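You operate a simulated robot arm through the tools that you are given. There is no shell and no other tool.

You are at the controls of a simulated two-armed robot. One attempt, no reset.

## Task
Unstrap mould 58, zero its counter and test it 3 times.
Fine: yellow strap knob loose, strap swung fully open; one press of the zero key, then the test button, so that it shows 3; leave the other fittings alone.

Only the result counts: the job must be done as asked and must still hold three seconds after the hand-in. Knocking over, shifting, dropping, spilling or breaking anything else fails it.

## Robot
Two 7-joint arms with three-finger grippers on one trunk that stands fixed in place. Base frame: the origin is at the foot of the trunk, x ahead of it, y to its left, z up; the work surface is at about z = 0.14. Units: m, degrees, N and s.
The left shoulder is at [0.07, 0.165, 1.138], the right one opposite. With the tool pointing down near the work surface each hand reaches from about 0.1 to 0.32 m from the base axis, measured 20 degrees to its own side. Payload 3.91 kg a hand.
Tool frame (each hand has its own): the origin (TCP) lies between the finger pads and is the grasp point; the fingertips stand 0.03 m ahead of it; z points along the fingers, y is the line along which they close. Largest opening 0.116 m; the body of the gripper starts 0.073 m behind the TCP.
Orientation is that of the tool frame in the base frame, as a unit quaternion [x, y, z, w]. With the fingers straight down and closing along the base's y, the tool's x points along the base's -x, its y along +y and its z along -z.

## Interface
- The arms move only by the tool arm_command. It takes "left_rows", "right_rows" or both (then of equal length, played together; a hand with none holds still); each is a list of rows, each an object (a shift or turn left out is 0, a gripper value left out holds the last) with "dp": the shift along the tool's x, y, z in units of 300 mm (1.0 is 300 mm), a list of three; "rotation": the turn, a rotation vector about the tool's x, y, z in units of 90 degrees (1.0 is 90 degrees), a list of three. In form: [{"dp": [x, y, z], "rotation": [ax, ay, az]}, ...]. A call has 1 to 20 rows; each row is the pose to reach, as a shift and turn from the pose commanded when the call began, along the tool's axes at that moment. "left_gripper" and "right_gripper" are, for a hand that has rows, the finger opening in m, from 0 to 0.116, set as the call begins (left out, the last holds). A call with a number of a shift or a turn outside -1 to 1 is refused whole. Rows are played at 5 a second. More than 0.05 m and 8.6 degrees between two rows, or a gripper value outside its range, and nothing of the call is played. Where a pose cannot be reached the arm comes as near as it can. A force on the tool above 80 N (or 10 N above the force at the start of the call, whichever is more), or a blocked arm, ends the call early, and 0.2 s more pass. The fingers move at their own pace (about 0.153 m/s each) and stop on an object; they squeeze with about 37 N. The grip force told is the motor's: it shows also when the fingers shut on nothing. Time passes only in rows, and 0.2 s behind the last, so rows that repeat a pose let the fingers close. It gives the time, the measured TCP pose, the force on the tool (base axes), the opening and the grip force at its end, in the units of the frame above (readings bear some noise), with the torque about the TCP (base axes, N m) and any sound that the robot's microphone picked up, and new pictures: "views" is both (left out), scene, wrist or none (wrist: the cameras of the hands that moved).
- Cameras (640 x 400 px; columns grow to the right, rows downward): "scene" is now at [0.1239, 0.0222, 1.4541]; the picture's right is [0.36, -0.93, 0.00], its down [-0.62, -0.24, -0.75] and it looks along [0.70, 0.27, -0.66] (base axes); focal length 340 px, centre (320, 200). "left" rides on the left gripper at [0.075, 0.017, -0.088] in its tool frame; the picture's right is [-0.22, 0.97, 0.00], its down [-0.70, -0.16, -0.70] and it looks along [-0.68, -0.16, 0.71] (tool axes); focal length 247 px, centre (320, 200). "right" rides on the right gripper at [0.052, 0.056, -0.088] in its tool frame; the picture's right is [-0.73, 0.68, 0.00], its down [-0.49, -0.52, -0.70] and it looks along [-0.48, -0.51, 0.71] (tool axes); focal length 247 px, centre (320, 200). There is no depth. A picture from a camera that has moved, and an enlarged one, comes with that camera's place and axes in the base frame and with its lens. The place of the scene camera against the robot may be out by one fixed shift of up to 0.018 m in any direction.
- slide_trunk(by): slides the trunk up (or, below 0, down) by that many m; the arms and the scene camera ride with it, the base frame stays. It gives what a move gives, with no picture.
- aim_head(pan, tilt): turns the head with the scene camera to pan (to the left, within 86 degrees either way) and tilt (down, from -29 to 69), counted from straight ahead of the robot. It gives what a move gives, and a new picture of the scene camera.
- zoom(camera, box): a new picture of the part [left, top, right, bottom] of that camera's present view, enlarged. No time passes.
- job_done(): hands the job in; it is judged then, once.

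Places have to be worked out from the pictures, the camera data and where the tool is seen. Open the grippers and draw the arms clear of the work before you hand the job in, unless the task says otherwise.

The tools are called after "Emit:" by a JSON object that holds its "op" and its "data". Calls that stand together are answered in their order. arm_command: Moves the arms, as the interface text tells. Its arguments: {"type":"object","properties":{"left_rows":{"type":"array","items":{"type":"object","properties":{"dp":{"type":"array","items":{"type":"number"}},"rotation":{"type":"array","items":{"type":"number"}}}}},"left_gripper":{"type":"number"},"right_rows":{"type":"array","items":{"type":"object","properties":{"dp":{"type":"array","items":{"type":"number"}},"rotation":{"type":"array","items":{"type":"number"}}}}},"right_gripper":{"type":"number"},"views":{"type":"string","enum":["both","scene","wrist","none"]}},"required":[]} The other tools are called the same way: slide_trunk (by) slides the trunk up or down; aim_head (pan, tilt) turns the head that bears the scene camera; zoom (camera, box) takes an enlarged picture of a part of a camera's view; job_done () hands the job in.

At the start:

```text
t: 0.0
left_eef_pos: [0.4584, 0.4183, 1.1065]
left_orientation: [0.0, 1.0, 0.0, 0.0]
left_ft_force: [0.6, -0.1, 0.1]
left_moment: [0.01, 0.02, 0.01]
left_width: 0.116
left_grasp_force: 0.1
right_eef_pos: [0.7037, -0.0936, 1.0291]
right_orientation: [0.0, 1.0, 0.0, 0.0]
right_ft_force: [0.5, -0.4, -1.2]
right_moment: [0.02, -0.01, 0.0]
right_width: 0.1159
right_grasp_force: 0.1
trunk travel left (down, up): [-0.675, 0.165]
head pan, tilt: [21.2, 41.6]
```

scene: 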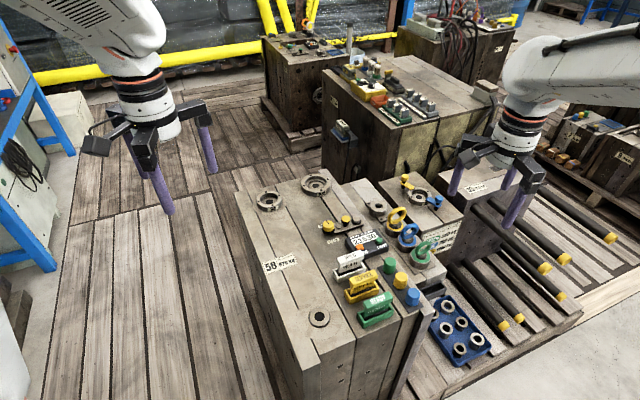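
right: 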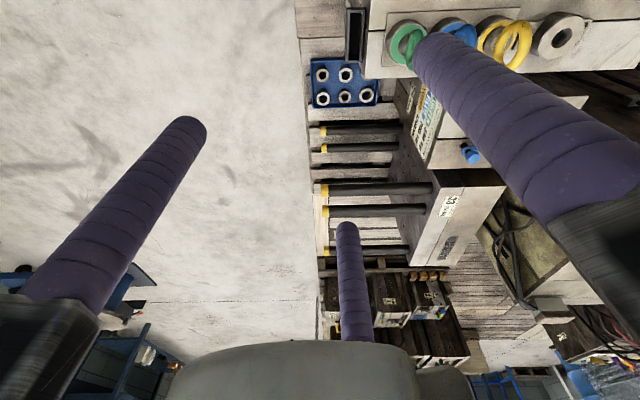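
left: 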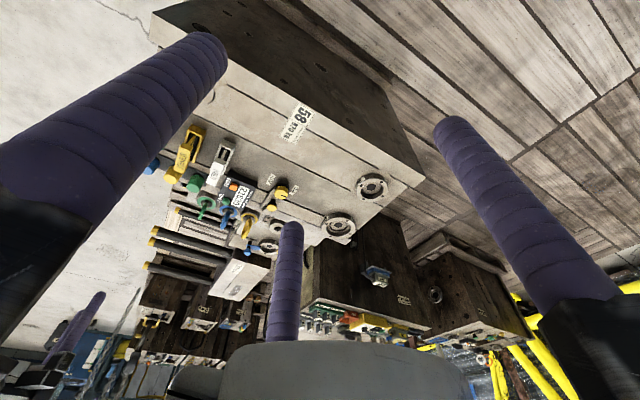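

The scene shows mould 58 in the middle with several fittings on top. I zoom in on them to tell the strap, the counter and the keys apart.

Emit:
{"op": "zoom", "data": {"camera": "scene", "box": [300, 160, 460, 260]}}

Emit:
{"op": "zoom", "data": {"camera": "scene", "box": [310, 230, 470, 330]}}

Emit:
{"op": "zoom", "data": {"camera": "left", "box": [140, 100, 340, 225]}}

```text
4.00 times, centred on (380, 210) of scene
camera zoom: at [0.1239, 0.0222, 1.4541], right [0.36, -0.93, 0.0], down [-0.62, -0.24, -0.75], along [0.7, 0.27, -0.66], focal length 1358 px, centre (80, 160)
```

zoom: 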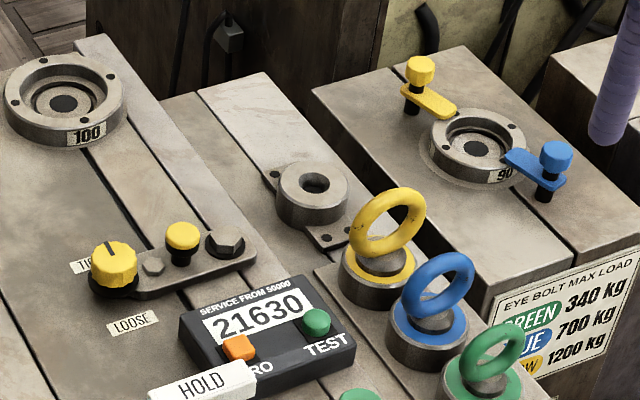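

```text
4.00 times, centred on (390, 280) of scene
camera zoom: at [0.1239, 0.0222, 1.4541], right [0.36, -0.93, 0.0], down [-0.62, -0.24, -0.75], along [0.7, 0.27, -0.66], focal length 1358 px, centre (40, -120)
```

zoom: 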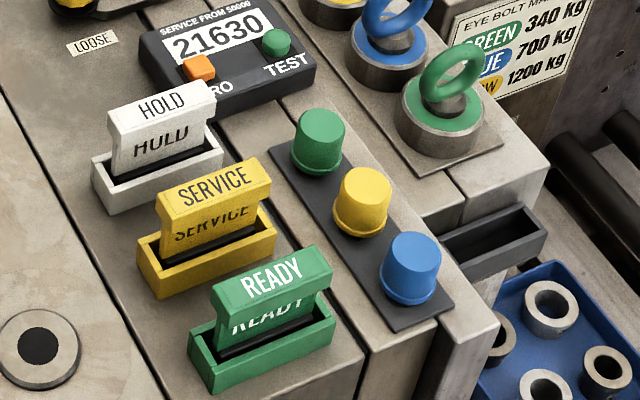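

```text
3.20 times, centred on (240, 162) of left
camera zoom: at [0.3835, 0.4364, 1.196], right [0.22, 0.97, 0.0], down [0.7, -0.16, 0.7], along [0.68, -0.16, -0.71], focal length 790 px, centre (576, 320)
```

zoom: 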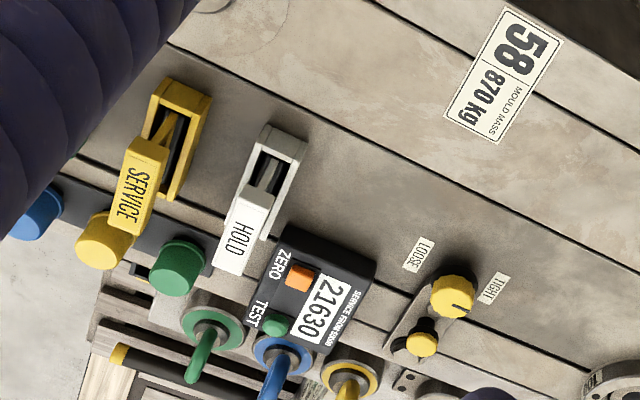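

The counter key triangulates to about [0.726, 0.139, 0.75], so the mould top is near z 0.73. I zoom tighter on the strap and the counter from both cameras.

Emit:
{"op": "zoom", "data": {"camera": "scene", "box": [312, 205, 376, 245]}}

Emit:
{"op": "zoom", "data": {"camera": "scene", "box": [340, 225, 404, 265]}}

Emit:
{"op": "zoom", "data": {"camera": "left", "box": [250, 165, 314, 205]}}

Emit:
{"op": "zoom", "data": {"camera": "left", "box": [205, 165, 269, 205]}}

```text
10.00 times, centred on (344, 225) of scene
camera zoom: at [0.1239, 0.0222, 1.4541], right [0.36, -0.93, 0.0], down [-0.62, -0.24, -0.75], along [0.7, 0.27, -0.66], focal length 3395 px, centre (80, -50)
```

zoom: 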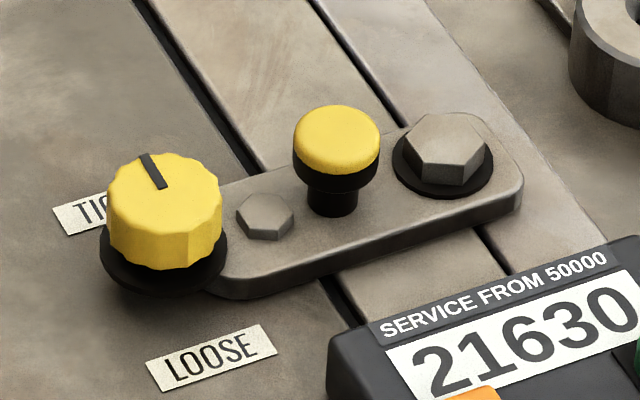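

```text
10.00 times, centred on (372, 245) of scene
camera zoom: at [0.1239, 0.0222, 1.4541], right [0.36, -0.93, 0.0], down [-0.62, -0.24, -0.75], along [0.7, 0.27, -0.66], focal length 3395 px, centre (-200, -250)
```

zoom: 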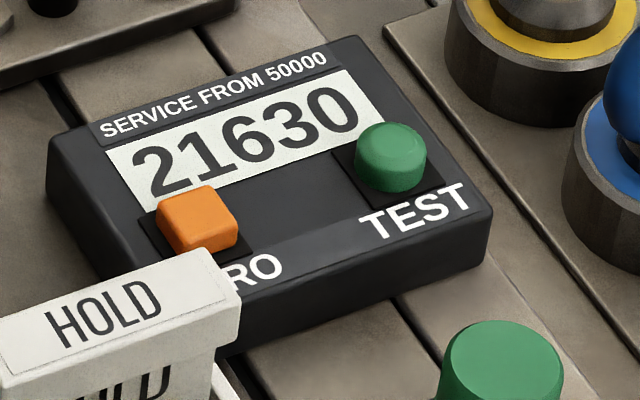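

```text
10.00 times, centred on (282, 185) of left
camera zoom: at [0.3835, 0.4364, 1.196], right [0.22, 0.97, 0.0], down [0.7, -0.16, 0.7], along [0.68, -0.16, -0.71], focal length 2470 px, centre (700, 350)
```

zoom: 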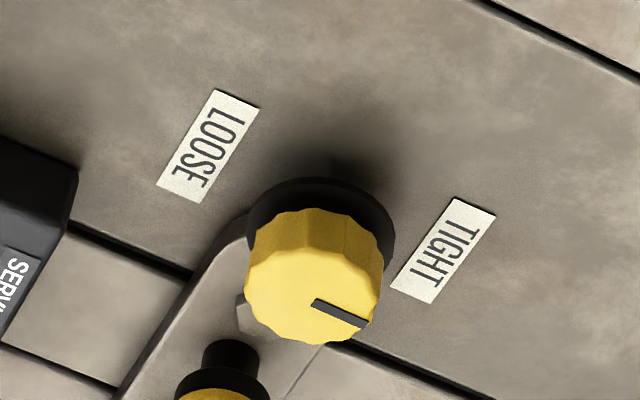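

```text
10.00 times, centred on (237, 185) of left
camera zoom: at [0.3835, 0.4364, 1.196], right [0.22, 0.97, 0.0], down [0.7, -0.16, 0.7], along [0.68, -0.16, -0.71], focal length 2470 px, centre (1150, 350)
```

zoom: 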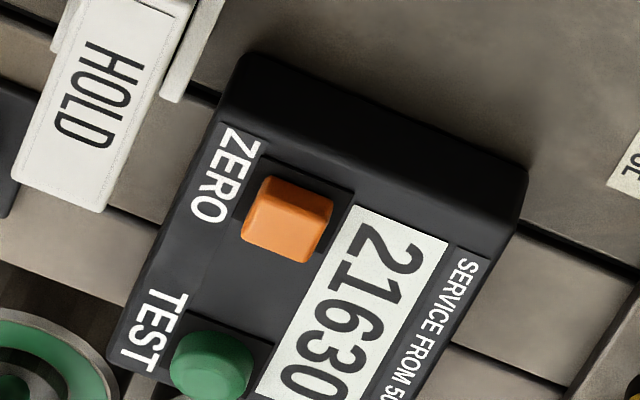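

The strap knob's pointer is at TIGHT, and the yellow-capped handle sits between it and the big hex pivot. The wrist view seems to show three finger sticks, so I zoom on the grippers before using them.

Emit:
{"op": "zoom", "data": {"camera": "scene", "box": [70, 60, 246, 220]}}

Emit:
{"op": "zoom", "data": {"camera": "scene", "box": [430, 90, 590, 250]}}

```text
2.50 times, centred on (158, 140) of scene
camera zoom: at [0.1239, 0.0222, 1.4541], right [0.36, -0.93, 0.0], down [-0.62, -0.24, -0.75], along [0.7, 0.27, -0.66], focal length 849 px, centre (725, 350)
```

zoom: 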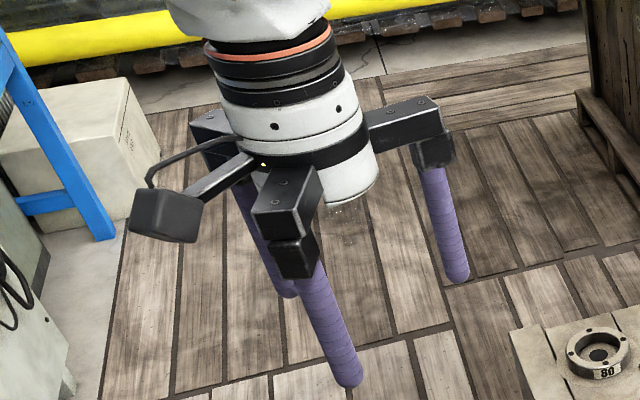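

```text
2.50 times, centred on (510, 170) of scene
camera zoom: at [0.1239, 0.0222, 1.4541], right [0.36, -0.93, 0.0], down [-0.62, -0.24, -0.75], along [0.7, 0.27, -0.66], focal length 849 px, centre (-155, 275)
```

zoom: 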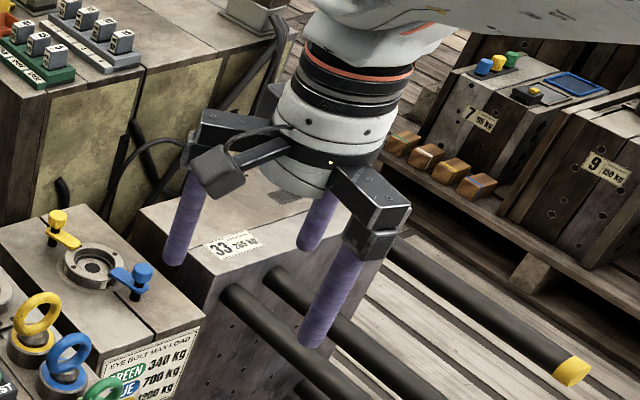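

Each gripper really has three radial fingers on mounts. I draw the right arm back out of the way and bring the left hand closer above the strap, keeping it high, for a better look from its wrist camera.

Emit:
{"op": "arm_command", "data": {"left_rows": [{"dp": [-0.082, -0.062, 0.039]}, {"dp": [-0.164, -0.125, 0.079]}, {"dp": [-0.246, -0.187, 0.118]}, {"dp": [-0.328, -0.249, 0.158]}, {"dp": [-0.41, -0.312, 0.197]}, {"dp": [-0.492, -0.374, 0.237]}, {"dp": [-0.575, -0.436, 0.276]}, {"dp": [-0.657, -0.499, 0.316]}, {"dp": [-0.739, -0.561, 0.355]}], "right_rows": [{"dp": [0.083, -0.107, -0.026]}, {"dp": [0.166, -0.215, -0.053]}, {"dp": [0.249, -0.322, -0.079]}, {"dp": [0.331, -0.43, -0.105]}, {"dp": [0.414, -0.537, -0.131]}, {"dp": [0.497, -0.644, -0.158]}, {"dp": [0.58, -0.752, -0.184]}, {"dp": [0.663, -0.859, -0.21]}, {"dp": [0.746, -0.967, -0.237]}], "left_gripper": 0.05, "views": "both"}}

```text
t: 2.0
left_eef_pos: [0.6807, 0.2526, 0.9999]
left_orientation: [0.0, 1.0, 0.0, -0.001]
left_ft_force: [0.5, 0.2, -0.1]
left_moment: [0.0, -0.01, -0.01]
left_width: 0.0499
left_grasp_force: 0.1
right_eef_pos: [0.4819, -0.383, 1.0994]
right_orientation: [0.0, 1.0, 0.0, 0.0]
right_ft_force: [-1.8, 0.4, 0.4]
right_moment: [0.02, -0.01, 0.0]
right_width: 0.1161
right_grasp_force: 0.0
trunk travel left (down, up): [-0.675, 0.165]
head pan, tilt: [21.2, 41.6]
camera scene: at [0.1253, 0.0229, 1.454], right [0.36, -0.93, 0.0], down [-0.62, -0.24, -0.75], along [0.7, 0.27, -0.67], focal length 340 px, centre (320, 200)
camera right: at [0.4296, -0.3275, 1.1879], right [0.73, 0.68, 0.0], down [0.49, -0.52, 0.7], along [0.48, -0.51, -0.71], focal length 247 px, centre (320, 200)
camera left: at [0.6066, 0.2693, 1.0884], right [0.22, 0.97, 0.0], down [0.7, -0.16, 0.7], along [0.68, -0.16, -0.72], focal length 247 px, centre (320, 200)
```

scene: 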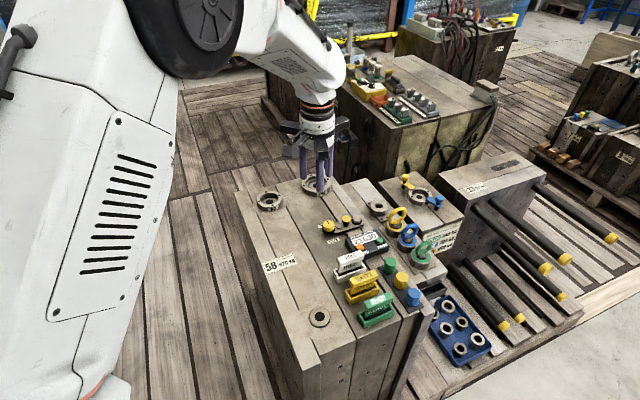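
right: 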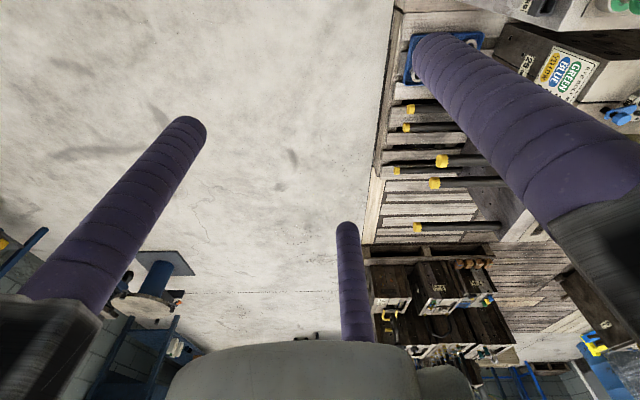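
left: 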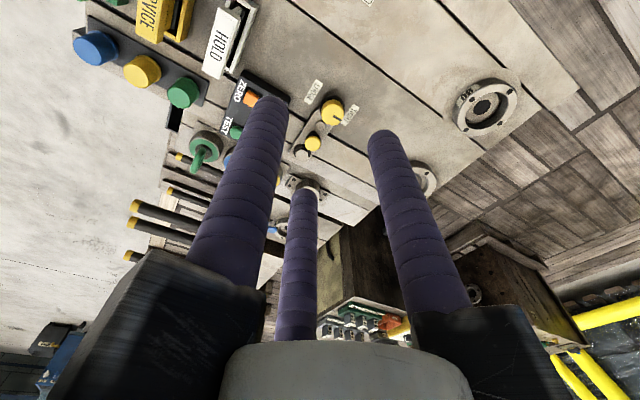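

The left hand now looks onto the strap from above, and all three fingers have closed to the 0.05 opening. I zoom on the strap and the counter in the left wrist view.

Emit:
{"op": "zoom", "data": {"camera": "left", "box": [280, 70, 376, 170]}}

Emit:
{"op": "zoom", "data": {"camera": "left", "box": [160, 20, 320, 120]}}

Emit:
{"op": "zoom", "data": {"camera": "scene", "box": [300, 205, 380, 255]}}

```text
4.00 times, centred on (328, 120) of left
camera zoom: at [0.6066, 0.2693, 1.0884], right [0.22, 0.97, 0.0], down [0.7, -0.16, 0.7], along [0.68, -0.16, -0.72], focal length 988 px, centre (288, 520)
```

zoom: 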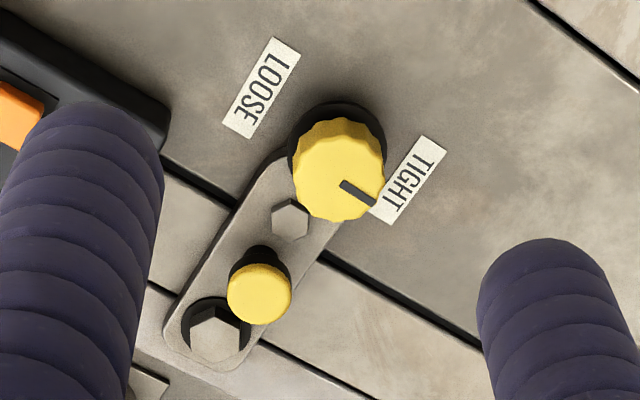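

```text
4.00 times, centred on (240, 70) of left
camera zoom: at [0.6066, 0.2693, 1.0884], right [0.22, 0.97, 0.0], down [0.7, -0.16, 0.7], along [0.68, -0.16, -0.72], focal length 988 px, centre (640, 720)
```

zoom: 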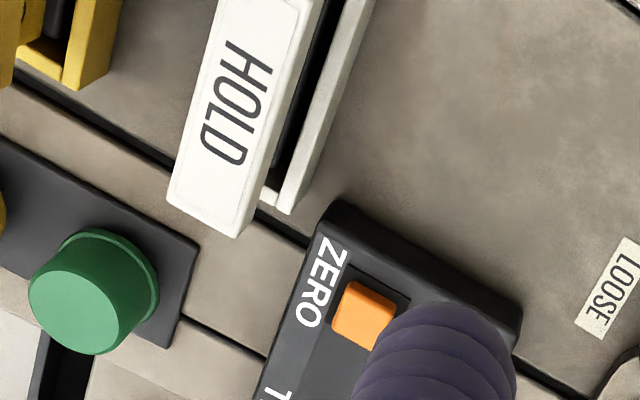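

```text
8.00 times, centred on (340, 230) of scene
camera zoom: at [0.1253, 0.0229, 1.454], right [0.36, -0.93, 0.0], down [-0.62, -0.24, -0.75], along [0.7, 0.27, -0.67], focal length 2716 px, centre (160, -40)
```

zoom: 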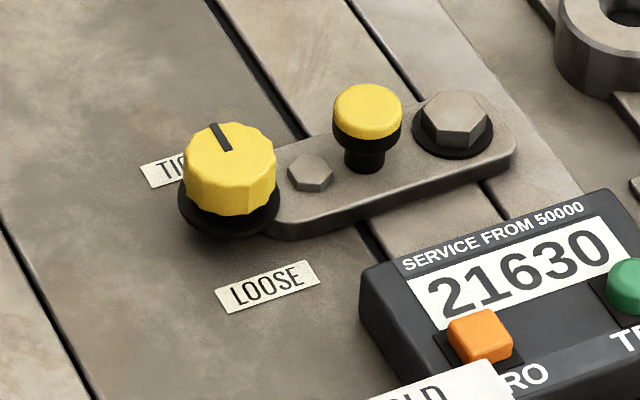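

From two wrist poses I put the knob top at about [0.768, 0.252, 0.750], the handle at [0.808, 0.212] and the pivot at [0.829, 0.189]. I turn the left hand 75° so no finger faces the handle, and move it above the knob, still high.

Emit:
{"op": "arm_command", "data": {"left_rows": [{"dp": [-0.029, 0.001, 0.043], "rotation": [0, 0, 0.083]}, {"dp": [-0.059, 0.001, 0.087], "rotation": [0, 0, 0.167]}, {"dp": [-0.088, 0.002, 0.13], "rotation": [0, 0, 0.25]}, {"dp": [-0.117, 0.003, 0.173], "rotation": [0, 0, 0.333]}, {"dp": [-0.147, 0.003, 0.217], "rotation": [0, 0, 0.417]}, {"dp": [-0.176, 0.004, 0.26], "rotation": [0, 0, 0.5]}, {"dp": [-0.205, 0.005, 0.303], "rotation": [0, 0, 0.583]}, {"dp": [-0.234, 0.005, 0.346], "rotation": [0, 0, 0.667]}, {"dp": [-0.264, 0.006, 0.39], "rotation": [0, 0, 0.75]}, {"dp": [-0.293, 0.007, 0.433], "rotation": [0, 0, 0.833]}], "views": "both"}}

```text
t: 4.2
left_eef_pos: [0.7683, 0.2532, 0.8688]
left_orientation: [0.61, 0.793, 0.0, 0.0]
left_ft_force: [-0.5, -0.5, -0.2]
left_moment: [0.05, 0.01, -0.02]
left_width: 0.0499
left_grasp_force: 0.1
right_eef_pos: [0.4804, -0.3829, 1.0993]
right_orientation: [0.001, 1.0, 0.0, 0.0]
right_ft_force: [0.0, 0.5, 0.1]
right_moment: [0.0, 0.03, 0.0]
right_width: 0.1163
right_grasp_force: 0.1
trunk travel left (down, up): [-0.675, 0.165]
head pan, tilt: [21.2, 41.6]
camera scene: at [0.1248, 0.0224, 1.4541], right [0.36, -0.93, 0.0], down [-0.62, -0.24, -0.75], along [0.7, 0.27, -0.67], focal length 340 px, centre (320, 200)
camera left: at [0.766, 0.3302, 0.9582], right [1.0, 0.03, 0.0], down [0.02, -0.71, 0.7], along [0.02, -0.7, -0.71], focal length 247 px, centre (320, 200)
```

scene: 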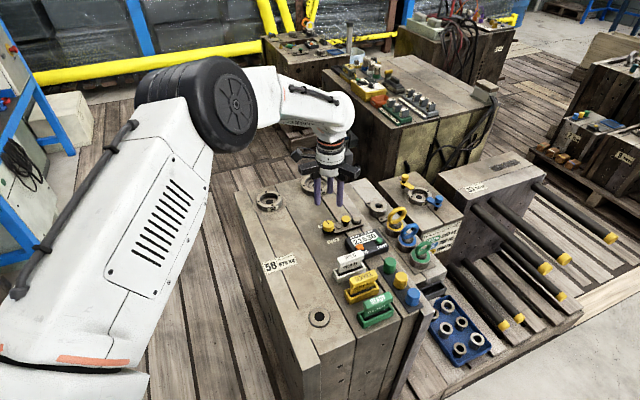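
left: 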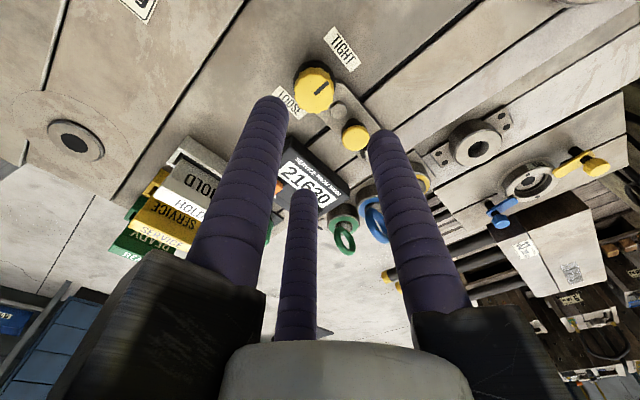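

The hand is above the knob with the camera on the far side, looking back. I zoom in to measure the knob, nut, strap and handle from here.

Emit:
{"op": "zoom", "data": {"camera": "left", "box": [270, 20, 398, 160]}}

Emit:
{"op": "zoom", "data": {"camera": "scene", "box": [290, 170, 386, 255]}}

```text
2.86 times, centred on (334, 90) of left
camera zoom: at [0.766, 0.3302, 0.9582], right [1.0, 0.03, 0.0], down [0.02, -0.71, 0.7], along [0.02, -0.7, -0.71], focal length 706 px, centre (280, 514)
```

zoom: 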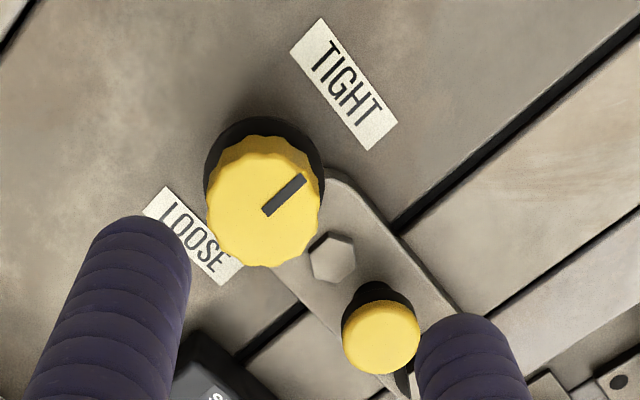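

```text
4.71 times, centred on (338, 212) of scene
camera zoom: at [0.1248, 0.0224, 1.4541], right [0.36, -0.93, 0.0], down [-0.62, -0.24, -0.75], along [0.7, 0.27, -0.67], focal length 1598 px, centre (235, 141)
```

zoom: 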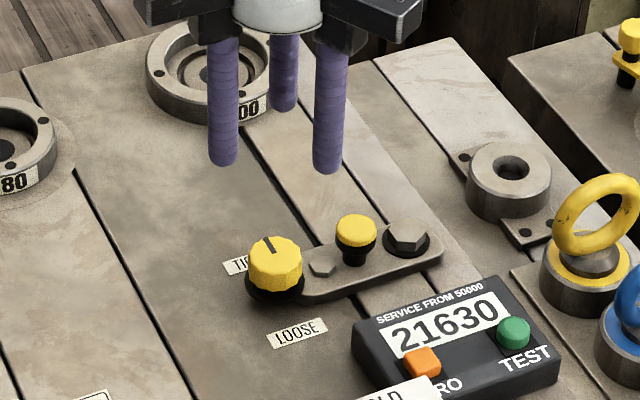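

Combining the wrist views, the knob top is at z ≈ 0.757 and sits about 3.5 mm in -x and 2 mm in -y from the TCP, and the nut beside it tops out at about 0.734. I correct sideways and descend to 0.80 to check the centring.

Emit:
{"op": "arm_command", "data": {"left_rows": [{"dp": [-0.003, -0.013, 0.08]}, {"dp": [-0.003, -0.013, 0.16]}, {"dp": [-0.003, -0.013, 0.233]}, {"dp": [-0.003, -0.013, 0.233]}], "views": "wrist"}}

Emit:
{"op": "zoom", "data": {"camera": "scene", "box": [300, 190, 380, 255]}}

Emit:
{"op": "zoom", "data": {"camera": "left", "box": [256, 60, 384, 200]}}

```text
t: 5.2
left_eef_pos: [0.7644, 0.2523, 0.8006]
left_orientation: [0.609, 0.793, 0.002, 0.0]
left_ft_force: [-0.1, -0.5, 0.1]
left_moment: [-0.01, -0.03, -0.01]
left_width: 0.0501
left_grasp_force: 0.0
right_eef_pos: [0.4805, -0.3837, 1.1007]
right_orientation: [0.0, 1.0, 0.0, 0.0]
right_ft_force: [0.0, -0.4, -1.3]
right_moment: [-0.01, 0.02, -0.04]
right_width: 0.1162
right_grasp_force: 0.1
trunk travel left (down, up): [-0.675, 0.165]
head pan, tilt: [21.2, 41.6]
camera left: at [0.7616, 0.3278, 0.8893], right [1.0, 0.04, 0.0], down [0.03, -0.71, 0.7], along [0.03, -0.7, -0.71], focal length 247 px, centre (320, 200)
```

left: 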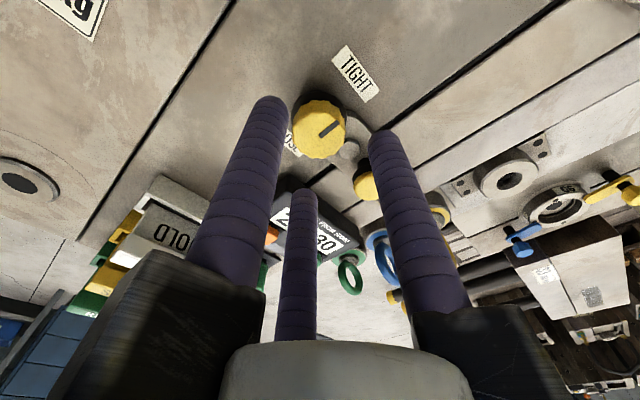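

```text
6.15 times, centred on (340, 222) of scene
camera zoom: at [0.1238, 0.0221, 1.4542], right [0.36, -0.93, 0.0], down [-0.62, -0.24, -0.75], along [0.7, 0.27, -0.66], focal length 2089 px, centre (197, 62)
```

zoom: 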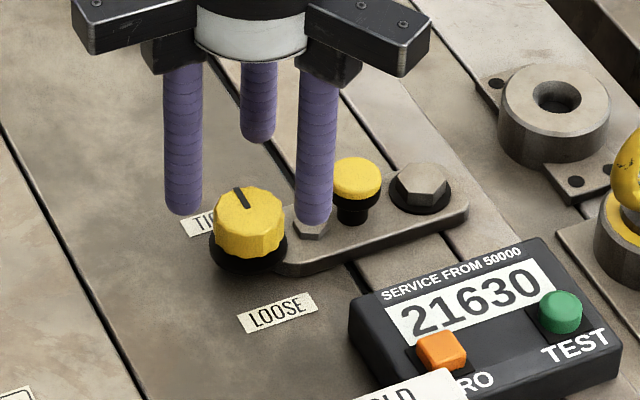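

```text
2.86 times, centred on (320, 130) of left
camera zoom: at [0.7616, 0.3278, 0.8893], right [1.0, 0.04, 0.0], down [0.03, -0.71, 0.7], along [0.03, -0.7, -0.71], focal length 706 px, centre (320, 400)
```

zoom: 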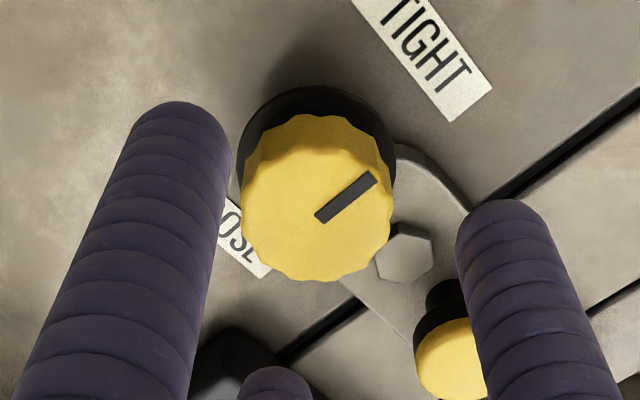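

The knob is centred to within about 1 mm between the three fingers. I descend 30 mm so the fingertips end near z 0.740, above the nut.

Emit:
{"op": "arm_command", "data": {"left_rows": [{"dp": [0, 0, 0.033]}, {"dp": [0, 0, 0.067]}, {"dp": [0, 0, 0.1]}, {"dp": [0, 0, 0.1]}], "views": "wrist"}}

Emit:
{"op": "zoom", "data": {"camera": "scene", "box": [300, 190, 380, 255]}}

```text
t: 6.2
left_eef_pos: [0.7642, 0.2507, 0.77]
left_orientation: [0.609, 0.793, 0.0, -0.001]
left_ft_force: [0.3, -0.5, 0.0]
left_moment: [-0.02, 0.0, 0.01]
left_width: 0.0502
left_grasp_force: 0.1
right_eef_pos: [0.4813, -0.3832, 1.1]
right_orientation: [0.0, 1.0, 0.001, 0.001]
right_ft_force: [-0.3, -0.1, 0.2]
right_moment: [0.0, 0.03, 0.01]
right_width: 0.1158
right_grasp_force: 0.0
trunk travel left (down, up): [-0.675, 0.165]
head pan, tilt: [21.2, 41.6]
camera left: at [0.7616, 0.3272, 0.8598], right [1.0, 0.04, 0.0], down [0.03, -0.71, 0.7], along [0.03, -0.7, -0.71], focal length 247 px, centre (320, 200)
```

left: 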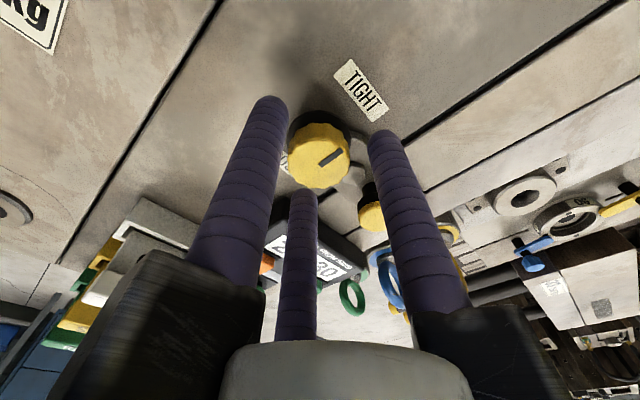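

```text
6.15 times, centred on (340, 222) of scene
camera zoom: at [0.1238, 0.0221, 1.4542], right [0.36, -0.93, 0.0], down [-0.62, -0.24, -0.75], along [0.7, 0.27, -0.66], focal length 2089 px, centre (197, 62)
```

zoom: 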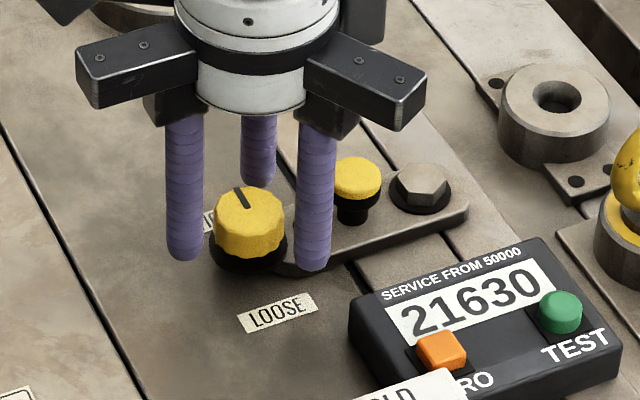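

The fingers surround the knob at the planned height with no contact force. I now close the left fingers on it while holding the pose.

Emit:
{"op": "arm_command", "data": {"left_rows": [{"dp": [0, 0, 0]}, {"dp": [0, 0, 0]}, {"dp": [0, 0, 0]}], "left_gripper": 0.0, "views": "wrist"}}

Emit:
{"op": "zoom", "data": {"camera": "left", "box": [240, 80, 400, 220]}}

Emit:
{"op": "zoom", "data": {"camera": "scene", "box": [300, 190, 380, 255]}}

```text
t: 7.0
left_eef_pos: [0.7636, 0.2506, 0.7712]
left_orientation: [0.609, 0.793, 0.0, -0.001]
left_ft_force: [-5.4, 4.9, 1.2]
left_moment: [0.67, 0.25, -0.01]
left_width: 0.0304
left_grasp_force: 45.3
right_eef_pos: [0.4814, -0.3835, 1.1006]
right_orientation: [-0.001, 1.0, 0.001, 0.0]
right_ft_force: [0.2, 0.5, 0.5]
right_moment: [0.02, -0.01, 0.01]
right_width: 0.1161
right_grasp_force: 0.0
trunk travel left (down, up): [-0.675, 0.165]
head pan, tilt: [21.2, 41.6]
camera left: at [0.7608, 0.3283, 0.8597], right [1.0, 0.04, 0.0], down [0.03, -0.71, 0.7], along [0.03, -0.7, -0.71], focal length 247 px, centre (320, 200)
```

left: 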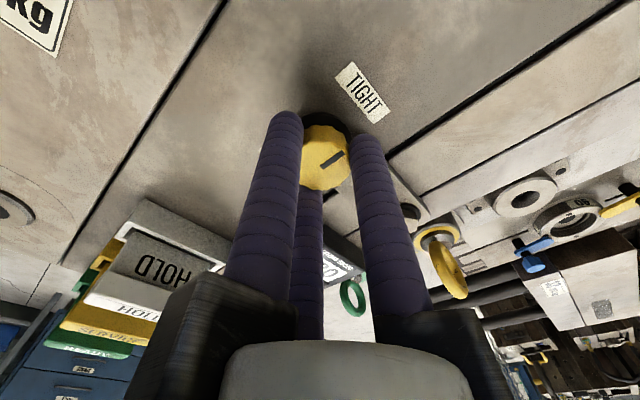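

```text
2.86 times, centred on (320, 150) of left
camera zoom: at [0.7608, 0.3283, 0.8597], right [1.0, 0.04, 0.0], down [0.03, -0.71, 0.7], along [0.03, -0.7, -0.71], focal length 706 px, centre (320, 343)
```

zoom: 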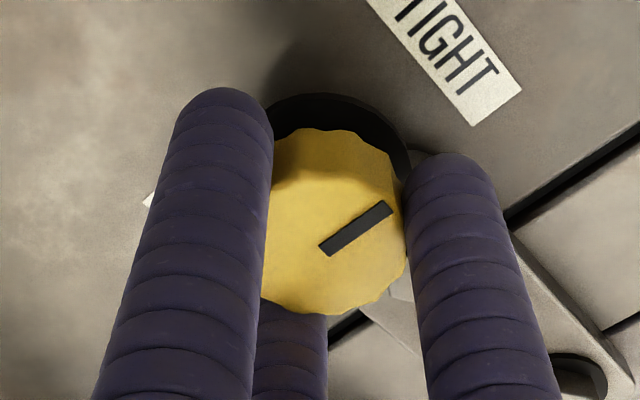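

```text
6.15 times, centred on (340, 222) of scene
camera zoom: at [0.1232, 0.0227, 1.4542], right [0.36, -0.93, 0.0], down [-0.62, -0.24, -0.75], along [0.7, 0.27, -0.66], focal length 2089 px, centre (197, 62)
```

zoom: 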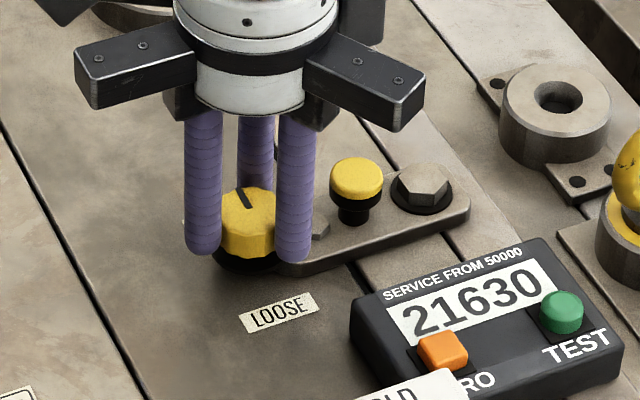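

The fingers hold the knob at 30 mm width with a 45 N grip. I try a first 25° counter-clockwise turn, the usual loosening direction, and watch the torque and the pointer.

Emit:
{"op": "arm_command", "data": {"left_rows": [{"rotation": [0, 0, -0.07]}, {"rotation": [0, 0, -0.14]}, {"rotation": [0, 0, -0.21]}, {"rotation": [0, 0, -0.28]}, {"rotation": [0, 0, -0.28]}], "views": "wrist"}}

Emit:
{"op": "zoom", "data": {"camera": "scene", "box": [300, 190, 380, 255]}}

```text
t: 8.2
left_eef_pos: [0.7638, 0.2511, 0.7699]
left_orientation: [0.42, 0.907, 0.0, 0.0]
left_ft_force: [-6.4, 8.6, -1.9]
left_moment: [0.24, 0.06, 0.0]
left_width: 0.0306
left_grasp_force: 45.3
right_eef_pos: [0.4805, -0.3829, 1.1001]
right_orientation: [0.0, 1.0, 0.0, -0.001]
right_ft_force: [-1.0, 0.0, -0.5]
right_moment: [-0.01, -0.01, -0.02]
right_width: 0.1162
right_grasp_force: 0.1
trunk travel left (down, up): [-0.675, 0.165]
head pan, tilt: [21.2, 41.6]
camera left: at [0.7282, 0.3198, 0.8596], right [0.89, 0.46, 0.0], down [0.33, -0.63, 0.7], along [0.32, -0.62, -0.71], focal length 247 px, centre (320, 200)
```

left: 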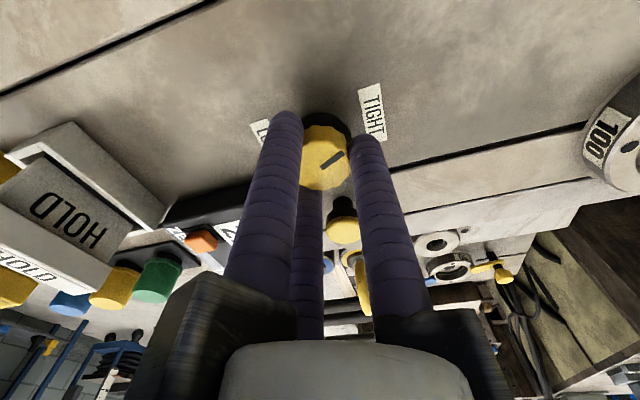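

```text
6.15 times, centred on (340, 222) of scene
camera zoom: at [0.1233, 0.0233, 1.4542], right [0.36, -0.93, 0.0], down [-0.62, -0.24, -0.75], along [0.7, 0.27, -0.66], focal length 2089 px, centre (197, 62)
```

zoom: 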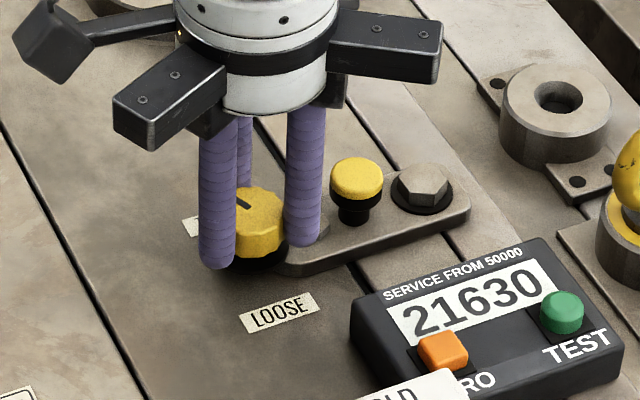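

The pointer turned with the hand at almost no torque, so counter-clockwise is free. I continue another 80° the same way.

Emit:
{"op": "arm_command", "data": {"left_rows": [{"rotation": [0, 0, -0.089]}, {"rotation": [0, 0, -0.178]}, {"rotation": [0, 0, -0.267]}, {"rotation": [0, 0, -0.356]}, {"rotation": [0, 0, -0.444]}, {"rotation": [0, 0, -0.533]}, {"rotation": [0, 0, -0.622]}, {"rotation": [0, 0, -0.711]}, {"rotation": [0, 0, -0.8]}, {"rotation": [0, 0, -0.889]}], "views": "wrist"}}

Emit:
{"op": "zoom", "data": {"camera": "scene", "box": [300, 190, 380, 255]}}

```text
t: 10.4
left_eef_pos: [0.7632, 0.2511, 0.7697]
left_orientation: [-0.261, 0.965, 0.0, 0.0]
left_ft_force: [-8.5, 7.9, -1.6]
left_moment: [0.29, 0.2, 0.0]
left_width: 0.0304
left_grasp_force: 44.6
right_eef_pos: [0.4805, -0.383, 1.1005]
right_orientation: [0.0, 1.0, 0.0, 0.0]
right_ft_force: [0.4, 0.4, 0.0]
right_moment: [0.01, -0.01, -0.05]
right_width: 0.1161
right_grasp_force: 0.1
trunk travel left (down, up): [-0.675, 0.165]
head pan, tilt: [21.2, 41.6]
camera left: at [0.6904, 0.2286, 0.8597], right [-0.3, 0.95, 0.0], down [0.68, 0.21, 0.7], along [0.67, 0.21, -0.71], focal length 247 px, centre (320, 200)
```

left: 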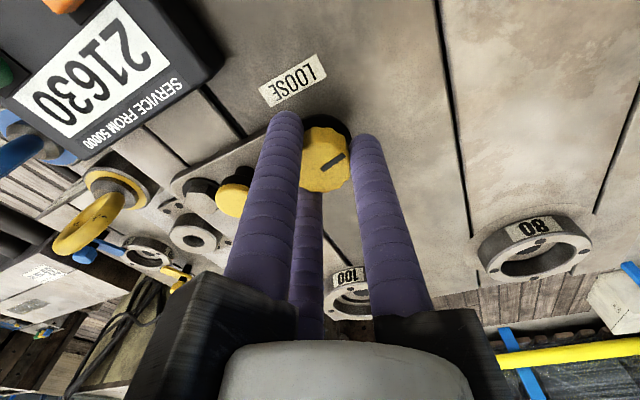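

```text
6.15 times, centred on (340, 222) of scene
camera zoom: at [0.1232, 0.0231, 1.4542], right [0.36, -0.93, 0.0], down [-0.62, -0.24, -0.75], along [0.7, 0.27, -0.66], focal length 2089 px, centre (197, 62)
```

zoom: 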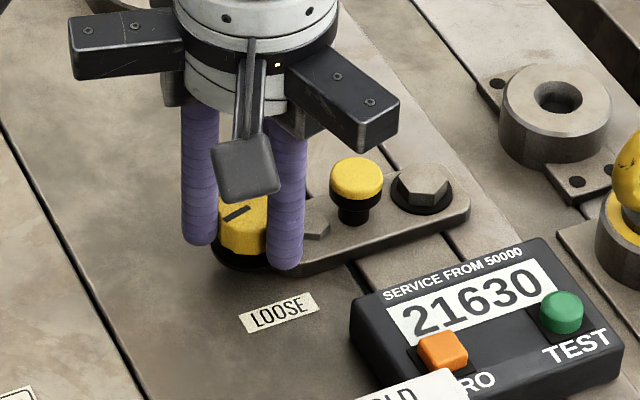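

The pointer is now at about 148°, with LOOSE at about 221-225°. I turn another 72°.

Emit:
{"op": "arm_command", "data": {"left_rows": [{"rotation": [0, 0, -0.089]}, {"rotation": [0, 0, -0.178]}, {"rotation": [0, 0, -0.267]}, {"rotation": [0, 0, -0.356]}, {"rotation": [0, 0, -0.444]}, {"rotation": [0, 0, -0.533]}, {"rotation": [0, 0, -0.622]}, {"rotation": [0, 0, -0.711]}, {"rotation": [0, 0, -0.8]}, {"rotation": [0, 0, -0.8]}], "views": "wrist"}}

Emit:
{"op": "zoom", "data": {"camera": "scene", "box": [300, 190, 380, 255]}}

Emit:
{"op": "zoom", "data": {"camera": "left", "box": [240, 60, 400, 200]}}

```text
t: 12.6
left_eef_pos: [0.7631, 0.2512, 0.7707]
left_orientation: [0.779, -0.627, 0.0, -0.001]
left_ft_force: [-7.7, 7.1, -4.0]
left_moment: [0.32, 0.25, 0.03]
left_width: 0.0304
left_grasp_force: 44.5
right_eef_pos: [0.4801, -0.3837, 1.1013]
right_orientation: [0.0, 1.0, 0.0, -0.001]
right_ft_force: [0.3, -0.3, -0.1]
right_moment: [-0.02, -0.01, -0.01]
right_width: 0.116
right_grasp_force: 0.1
trunk travel left (down, up): [-0.675, 0.165]
head pan, tilt: [21.2, 41.6]
camera left: at [0.763, 0.175, 0.8598], right [-1.0, 0.01, 0.0], down [0.01, 0.71, 0.7], along [0.01, 0.7, -0.71], focal length 247 px, centre (320, 200)
```

left: 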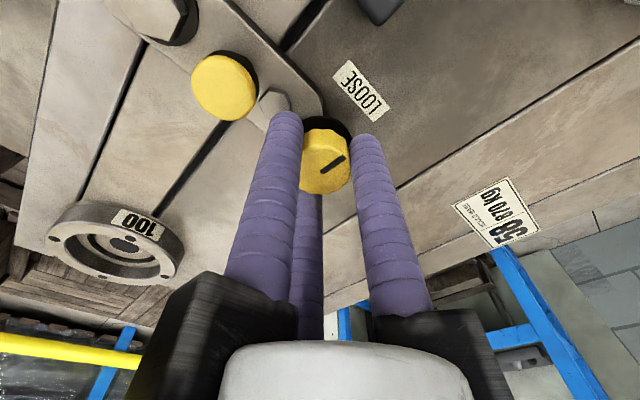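

```text
6.15 times, centred on (340, 222) of scene
camera zoom: at [0.1236, 0.0233, 1.4542], right [0.36, -0.93, 0.0], down [-0.62, -0.24, -0.75], along [0.7, 0.27, -0.66], focal length 2089 px, centre (197, 62)
```

zoom: 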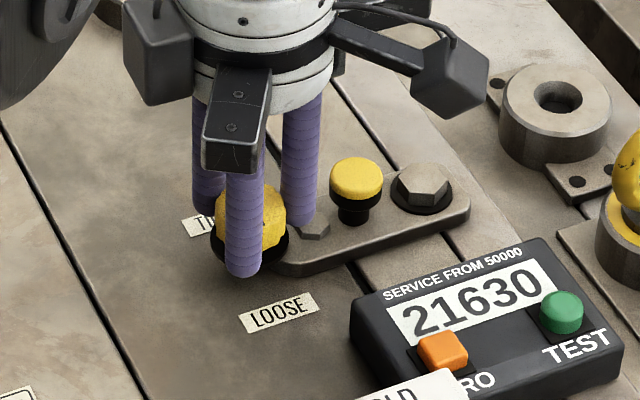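

```text
2.86 times, centred on (320, 130) of left
camera zoom: at [0.763, 0.175, 0.8598], right [-1.0, 0.01, 0.0], down [0.01, 0.71, 0.7], along [0.01, 0.7, -0.71], focal length 706 px, centre (320, 400)
```

zoom: 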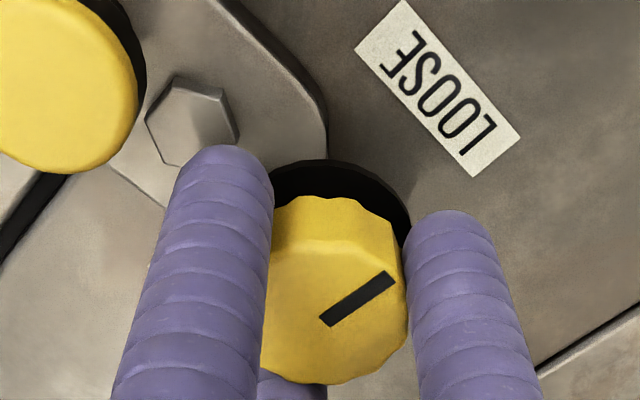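

The pointer now faces LOOSE after 177°, with no stop felt. I add about 4° to reach the full half turn and watch the torque.

Emit:
{"op": "arm_command", "data": {"left_rows": [{"rotation": [0, 0, -0.022]}, {"rotation": [0, 0, -0.044]}, {"rotation": [0, 0, -0.044]}], "views": "wrist"}}

Emit:
{"op": "zoom", "data": {"camera": "left", "box": [240, 60, 400, 200]}}

```text
t: 13.4
left_eef_pos: [0.7629, 0.2517, 0.7703]
left_orientation: [0.8, -0.6, -0.001, 0.0]
left_ft_force: [-8.1, 7.6, -2.3]
left_moment: [-0.03, 0.29, 0.0]
left_width: 0.0304
left_grasp_force: 44.8
right_eef_pos: [0.4796, -0.3836, 1.0998]
right_orientation: [-0.001, 1.0, 0.0, 0.0]
right_ft_force: [-0.1, 0.4, -0.8]
right_moment: [0.01, 0.0, -0.02]
right_width: 0.1162
right_grasp_force: 0.1
trunk travel left (down, up): [-0.675, 0.165]
head pan, tilt: [21.2, 41.6]
camera left: at [0.7682, 0.1751, 0.8598], right [-1.0, -0.06, 0.0], down [-0.04, 0.71, 0.7], along [-0.04, 0.7, -0.71], focal length 247 px, centre (320, 200)
```

left: 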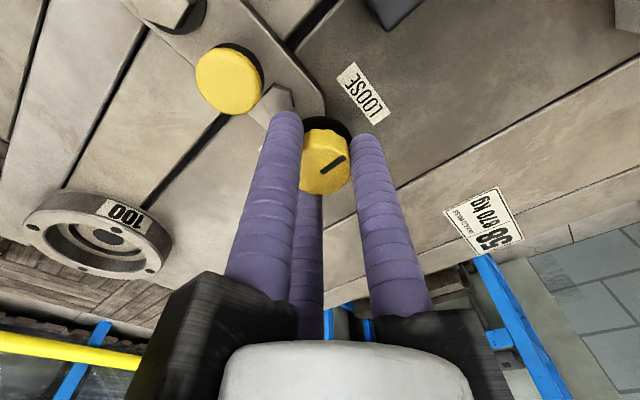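

```text
2.86 times, centred on (320, 130) of left
camera zoom: at [0.7682, 0.1751, 0.8598], right [-1.0, -0.06, 0.0], down [-0.04, 0.71, 0.7], along [-0.04, 0.7, -0.71], focal length 706 px, centre (320, 400)
```

zoom: 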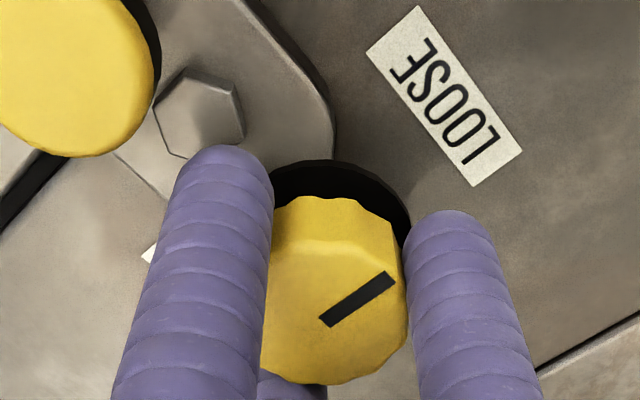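

No stop has been felt and the pointer measures about 223° against the LOOSE mark at about 225°. I nudge 3° more and see whether it meets an end.

Emit:
{"op": "arm_command", "data": {"left_rows": [{"rotation": [0, 0, -0.017]}, {"rotation": [0, 0, -0.033]}, {"rotation": [0, 0, -0.033]}, {"rotation": [0, 0, -0.033]}], "views": "none"}}

Emit:
{"op": "zoom", "data": {"camera": "left", "box": [240, 60, 400, 200]}}

```text
t: 14.4
left_eef_pos: [0.7639, 0.252, 0.7714]
left_orientation: [0.815, -0.58, 0.0, 0.0]
left_ft_force: [-8.4, 7.6, -2.7]
left_moment: [0.18, 0.11, -0.04]
left_width: 0.0304
left_grasp_force: 45.0
right_eef_pos: [0.4802, -0.3839, 1.1006]
right_orientation: [0.0, 1.0, 0.0, 0.0]
right_ft_force: [-0.6, 0.7, 0.3]
right_moment: [0.0, 0.02, 0.02]
right_width: 0.1159
right_grasp_force: 0.1
trunk travel left (down, up): [-0.675, 0.165]
head pan, tilt: [21.2, 41.6]
```

```text
2.86 times, centred on (320, 130) of left
camera zoom: at [0.7721, 0.1754, 0.8598], right [-0.99, -0.11, 0.0], down [-0.08, 0.71, 0.7], along [-0.08, 0.7, -0.71], focal length 706 px, centre (320, 400)
```

zoom: 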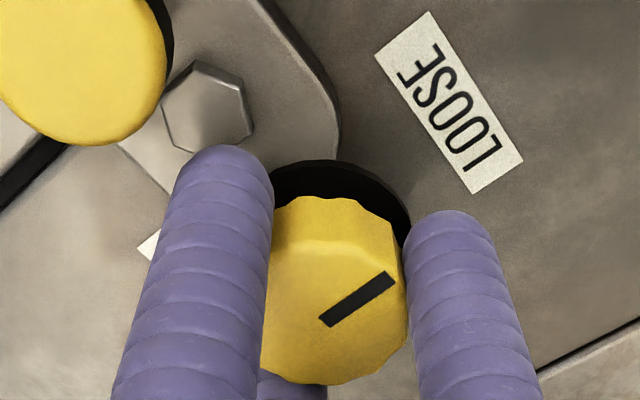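

The knob still follows freely and its pointer is now on the LOOSE mark, so I leave it there. I open the fingers only to 0.040, because one of them faces the handle, and lift straight up.

Emit:
{"op": "arm_command", "data": {"left_rows": [{"dp": [0, 0, 0]}, {"dp": [0, 0, 0]}, {"dp": [0, 0, -0.033]}, {"dp": [0, 0, -0.1]}, {"dp": [0, 0, -0.2]}, {"dp": [0, 0, -0.333]}, {"dp": [0, 0, -0.333]}], "left_gripper": 0.04, "views": "wrist"}}

Emit:
{"op": "zoom", "data": {"camera": "scene", "box": [300, 190, 380, 255]}}

Emit:
{"op": "zoom", "data": {"camera": "left", "box": [200, 0, 400, 150]}}

```text
t: 16.0
left_eef_pos: [0.7638, 0.2505, 0.8703]
left_orientation: [0.815, -0.579, -0.001, 0.001]
left_ft_force: [0.9, -0.1, 0.0]
left_moment: [-0.01, 0.0, 0.01]
left_width: 0.04
left_grasp_force: 0.1
right_eef_pos: [0.4814, -0.3846, 1.1]
right_orientation: [0.0, 1.0, 0.0, 0.001]
right_ft_force: [0.4, -0.2, 0.3]
right_moment: [0.0, 0.01, 0.0]
right_width: 0.1159
right_grasp_force: 0.0
trunk travel left (down, up): [-0.675, 0.165]
head pan, tilt: [21.2, 41.6]
camera left: at [0.7722, 0.175, 0.9597], right [-0.99, -0.11, 0.0], down [-0.08, 0.71, 0.7], along [-0.08, 0.7, -0.71], focal length 247 px, centre (320, 200)
```

left: 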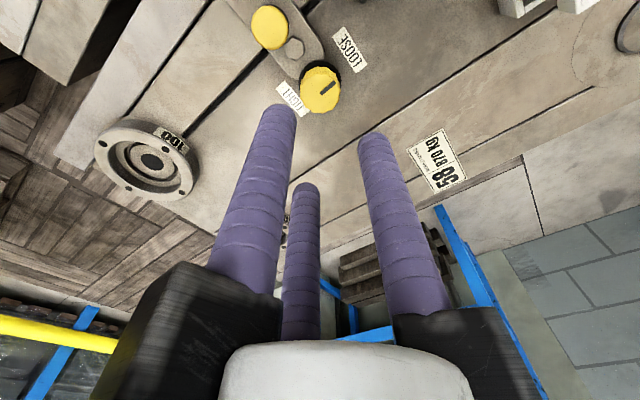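

```text
6.15 times, centred on (340, 222) of scene
camera zoom: at [0.1248, 0.0225, 1.454], right [0.36, -0.93, 0.0], down [-0.62, -0.24, -0.75], along [0.7, 0.27, -0.67], focal length 2089 px, centre (197, 62)
```

zoom: 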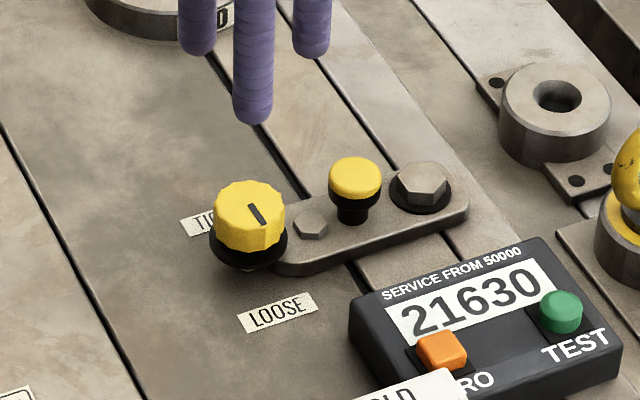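

```text
2.67 times, centred on (300, 75) of left
camera zoom: at [0.7722, 0.175, 0.9597], right [-0.99, -0.11, 0.0], down [-0.08, 0.71, 0.7], along [-0.08, 0.7, -0.71], focal length 659 px, centre (373, 533)
```

zoom: 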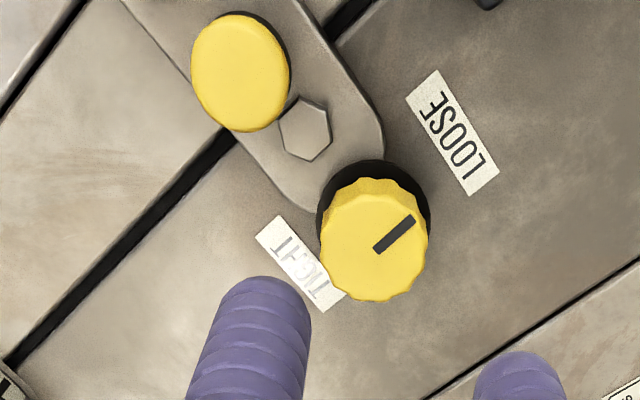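

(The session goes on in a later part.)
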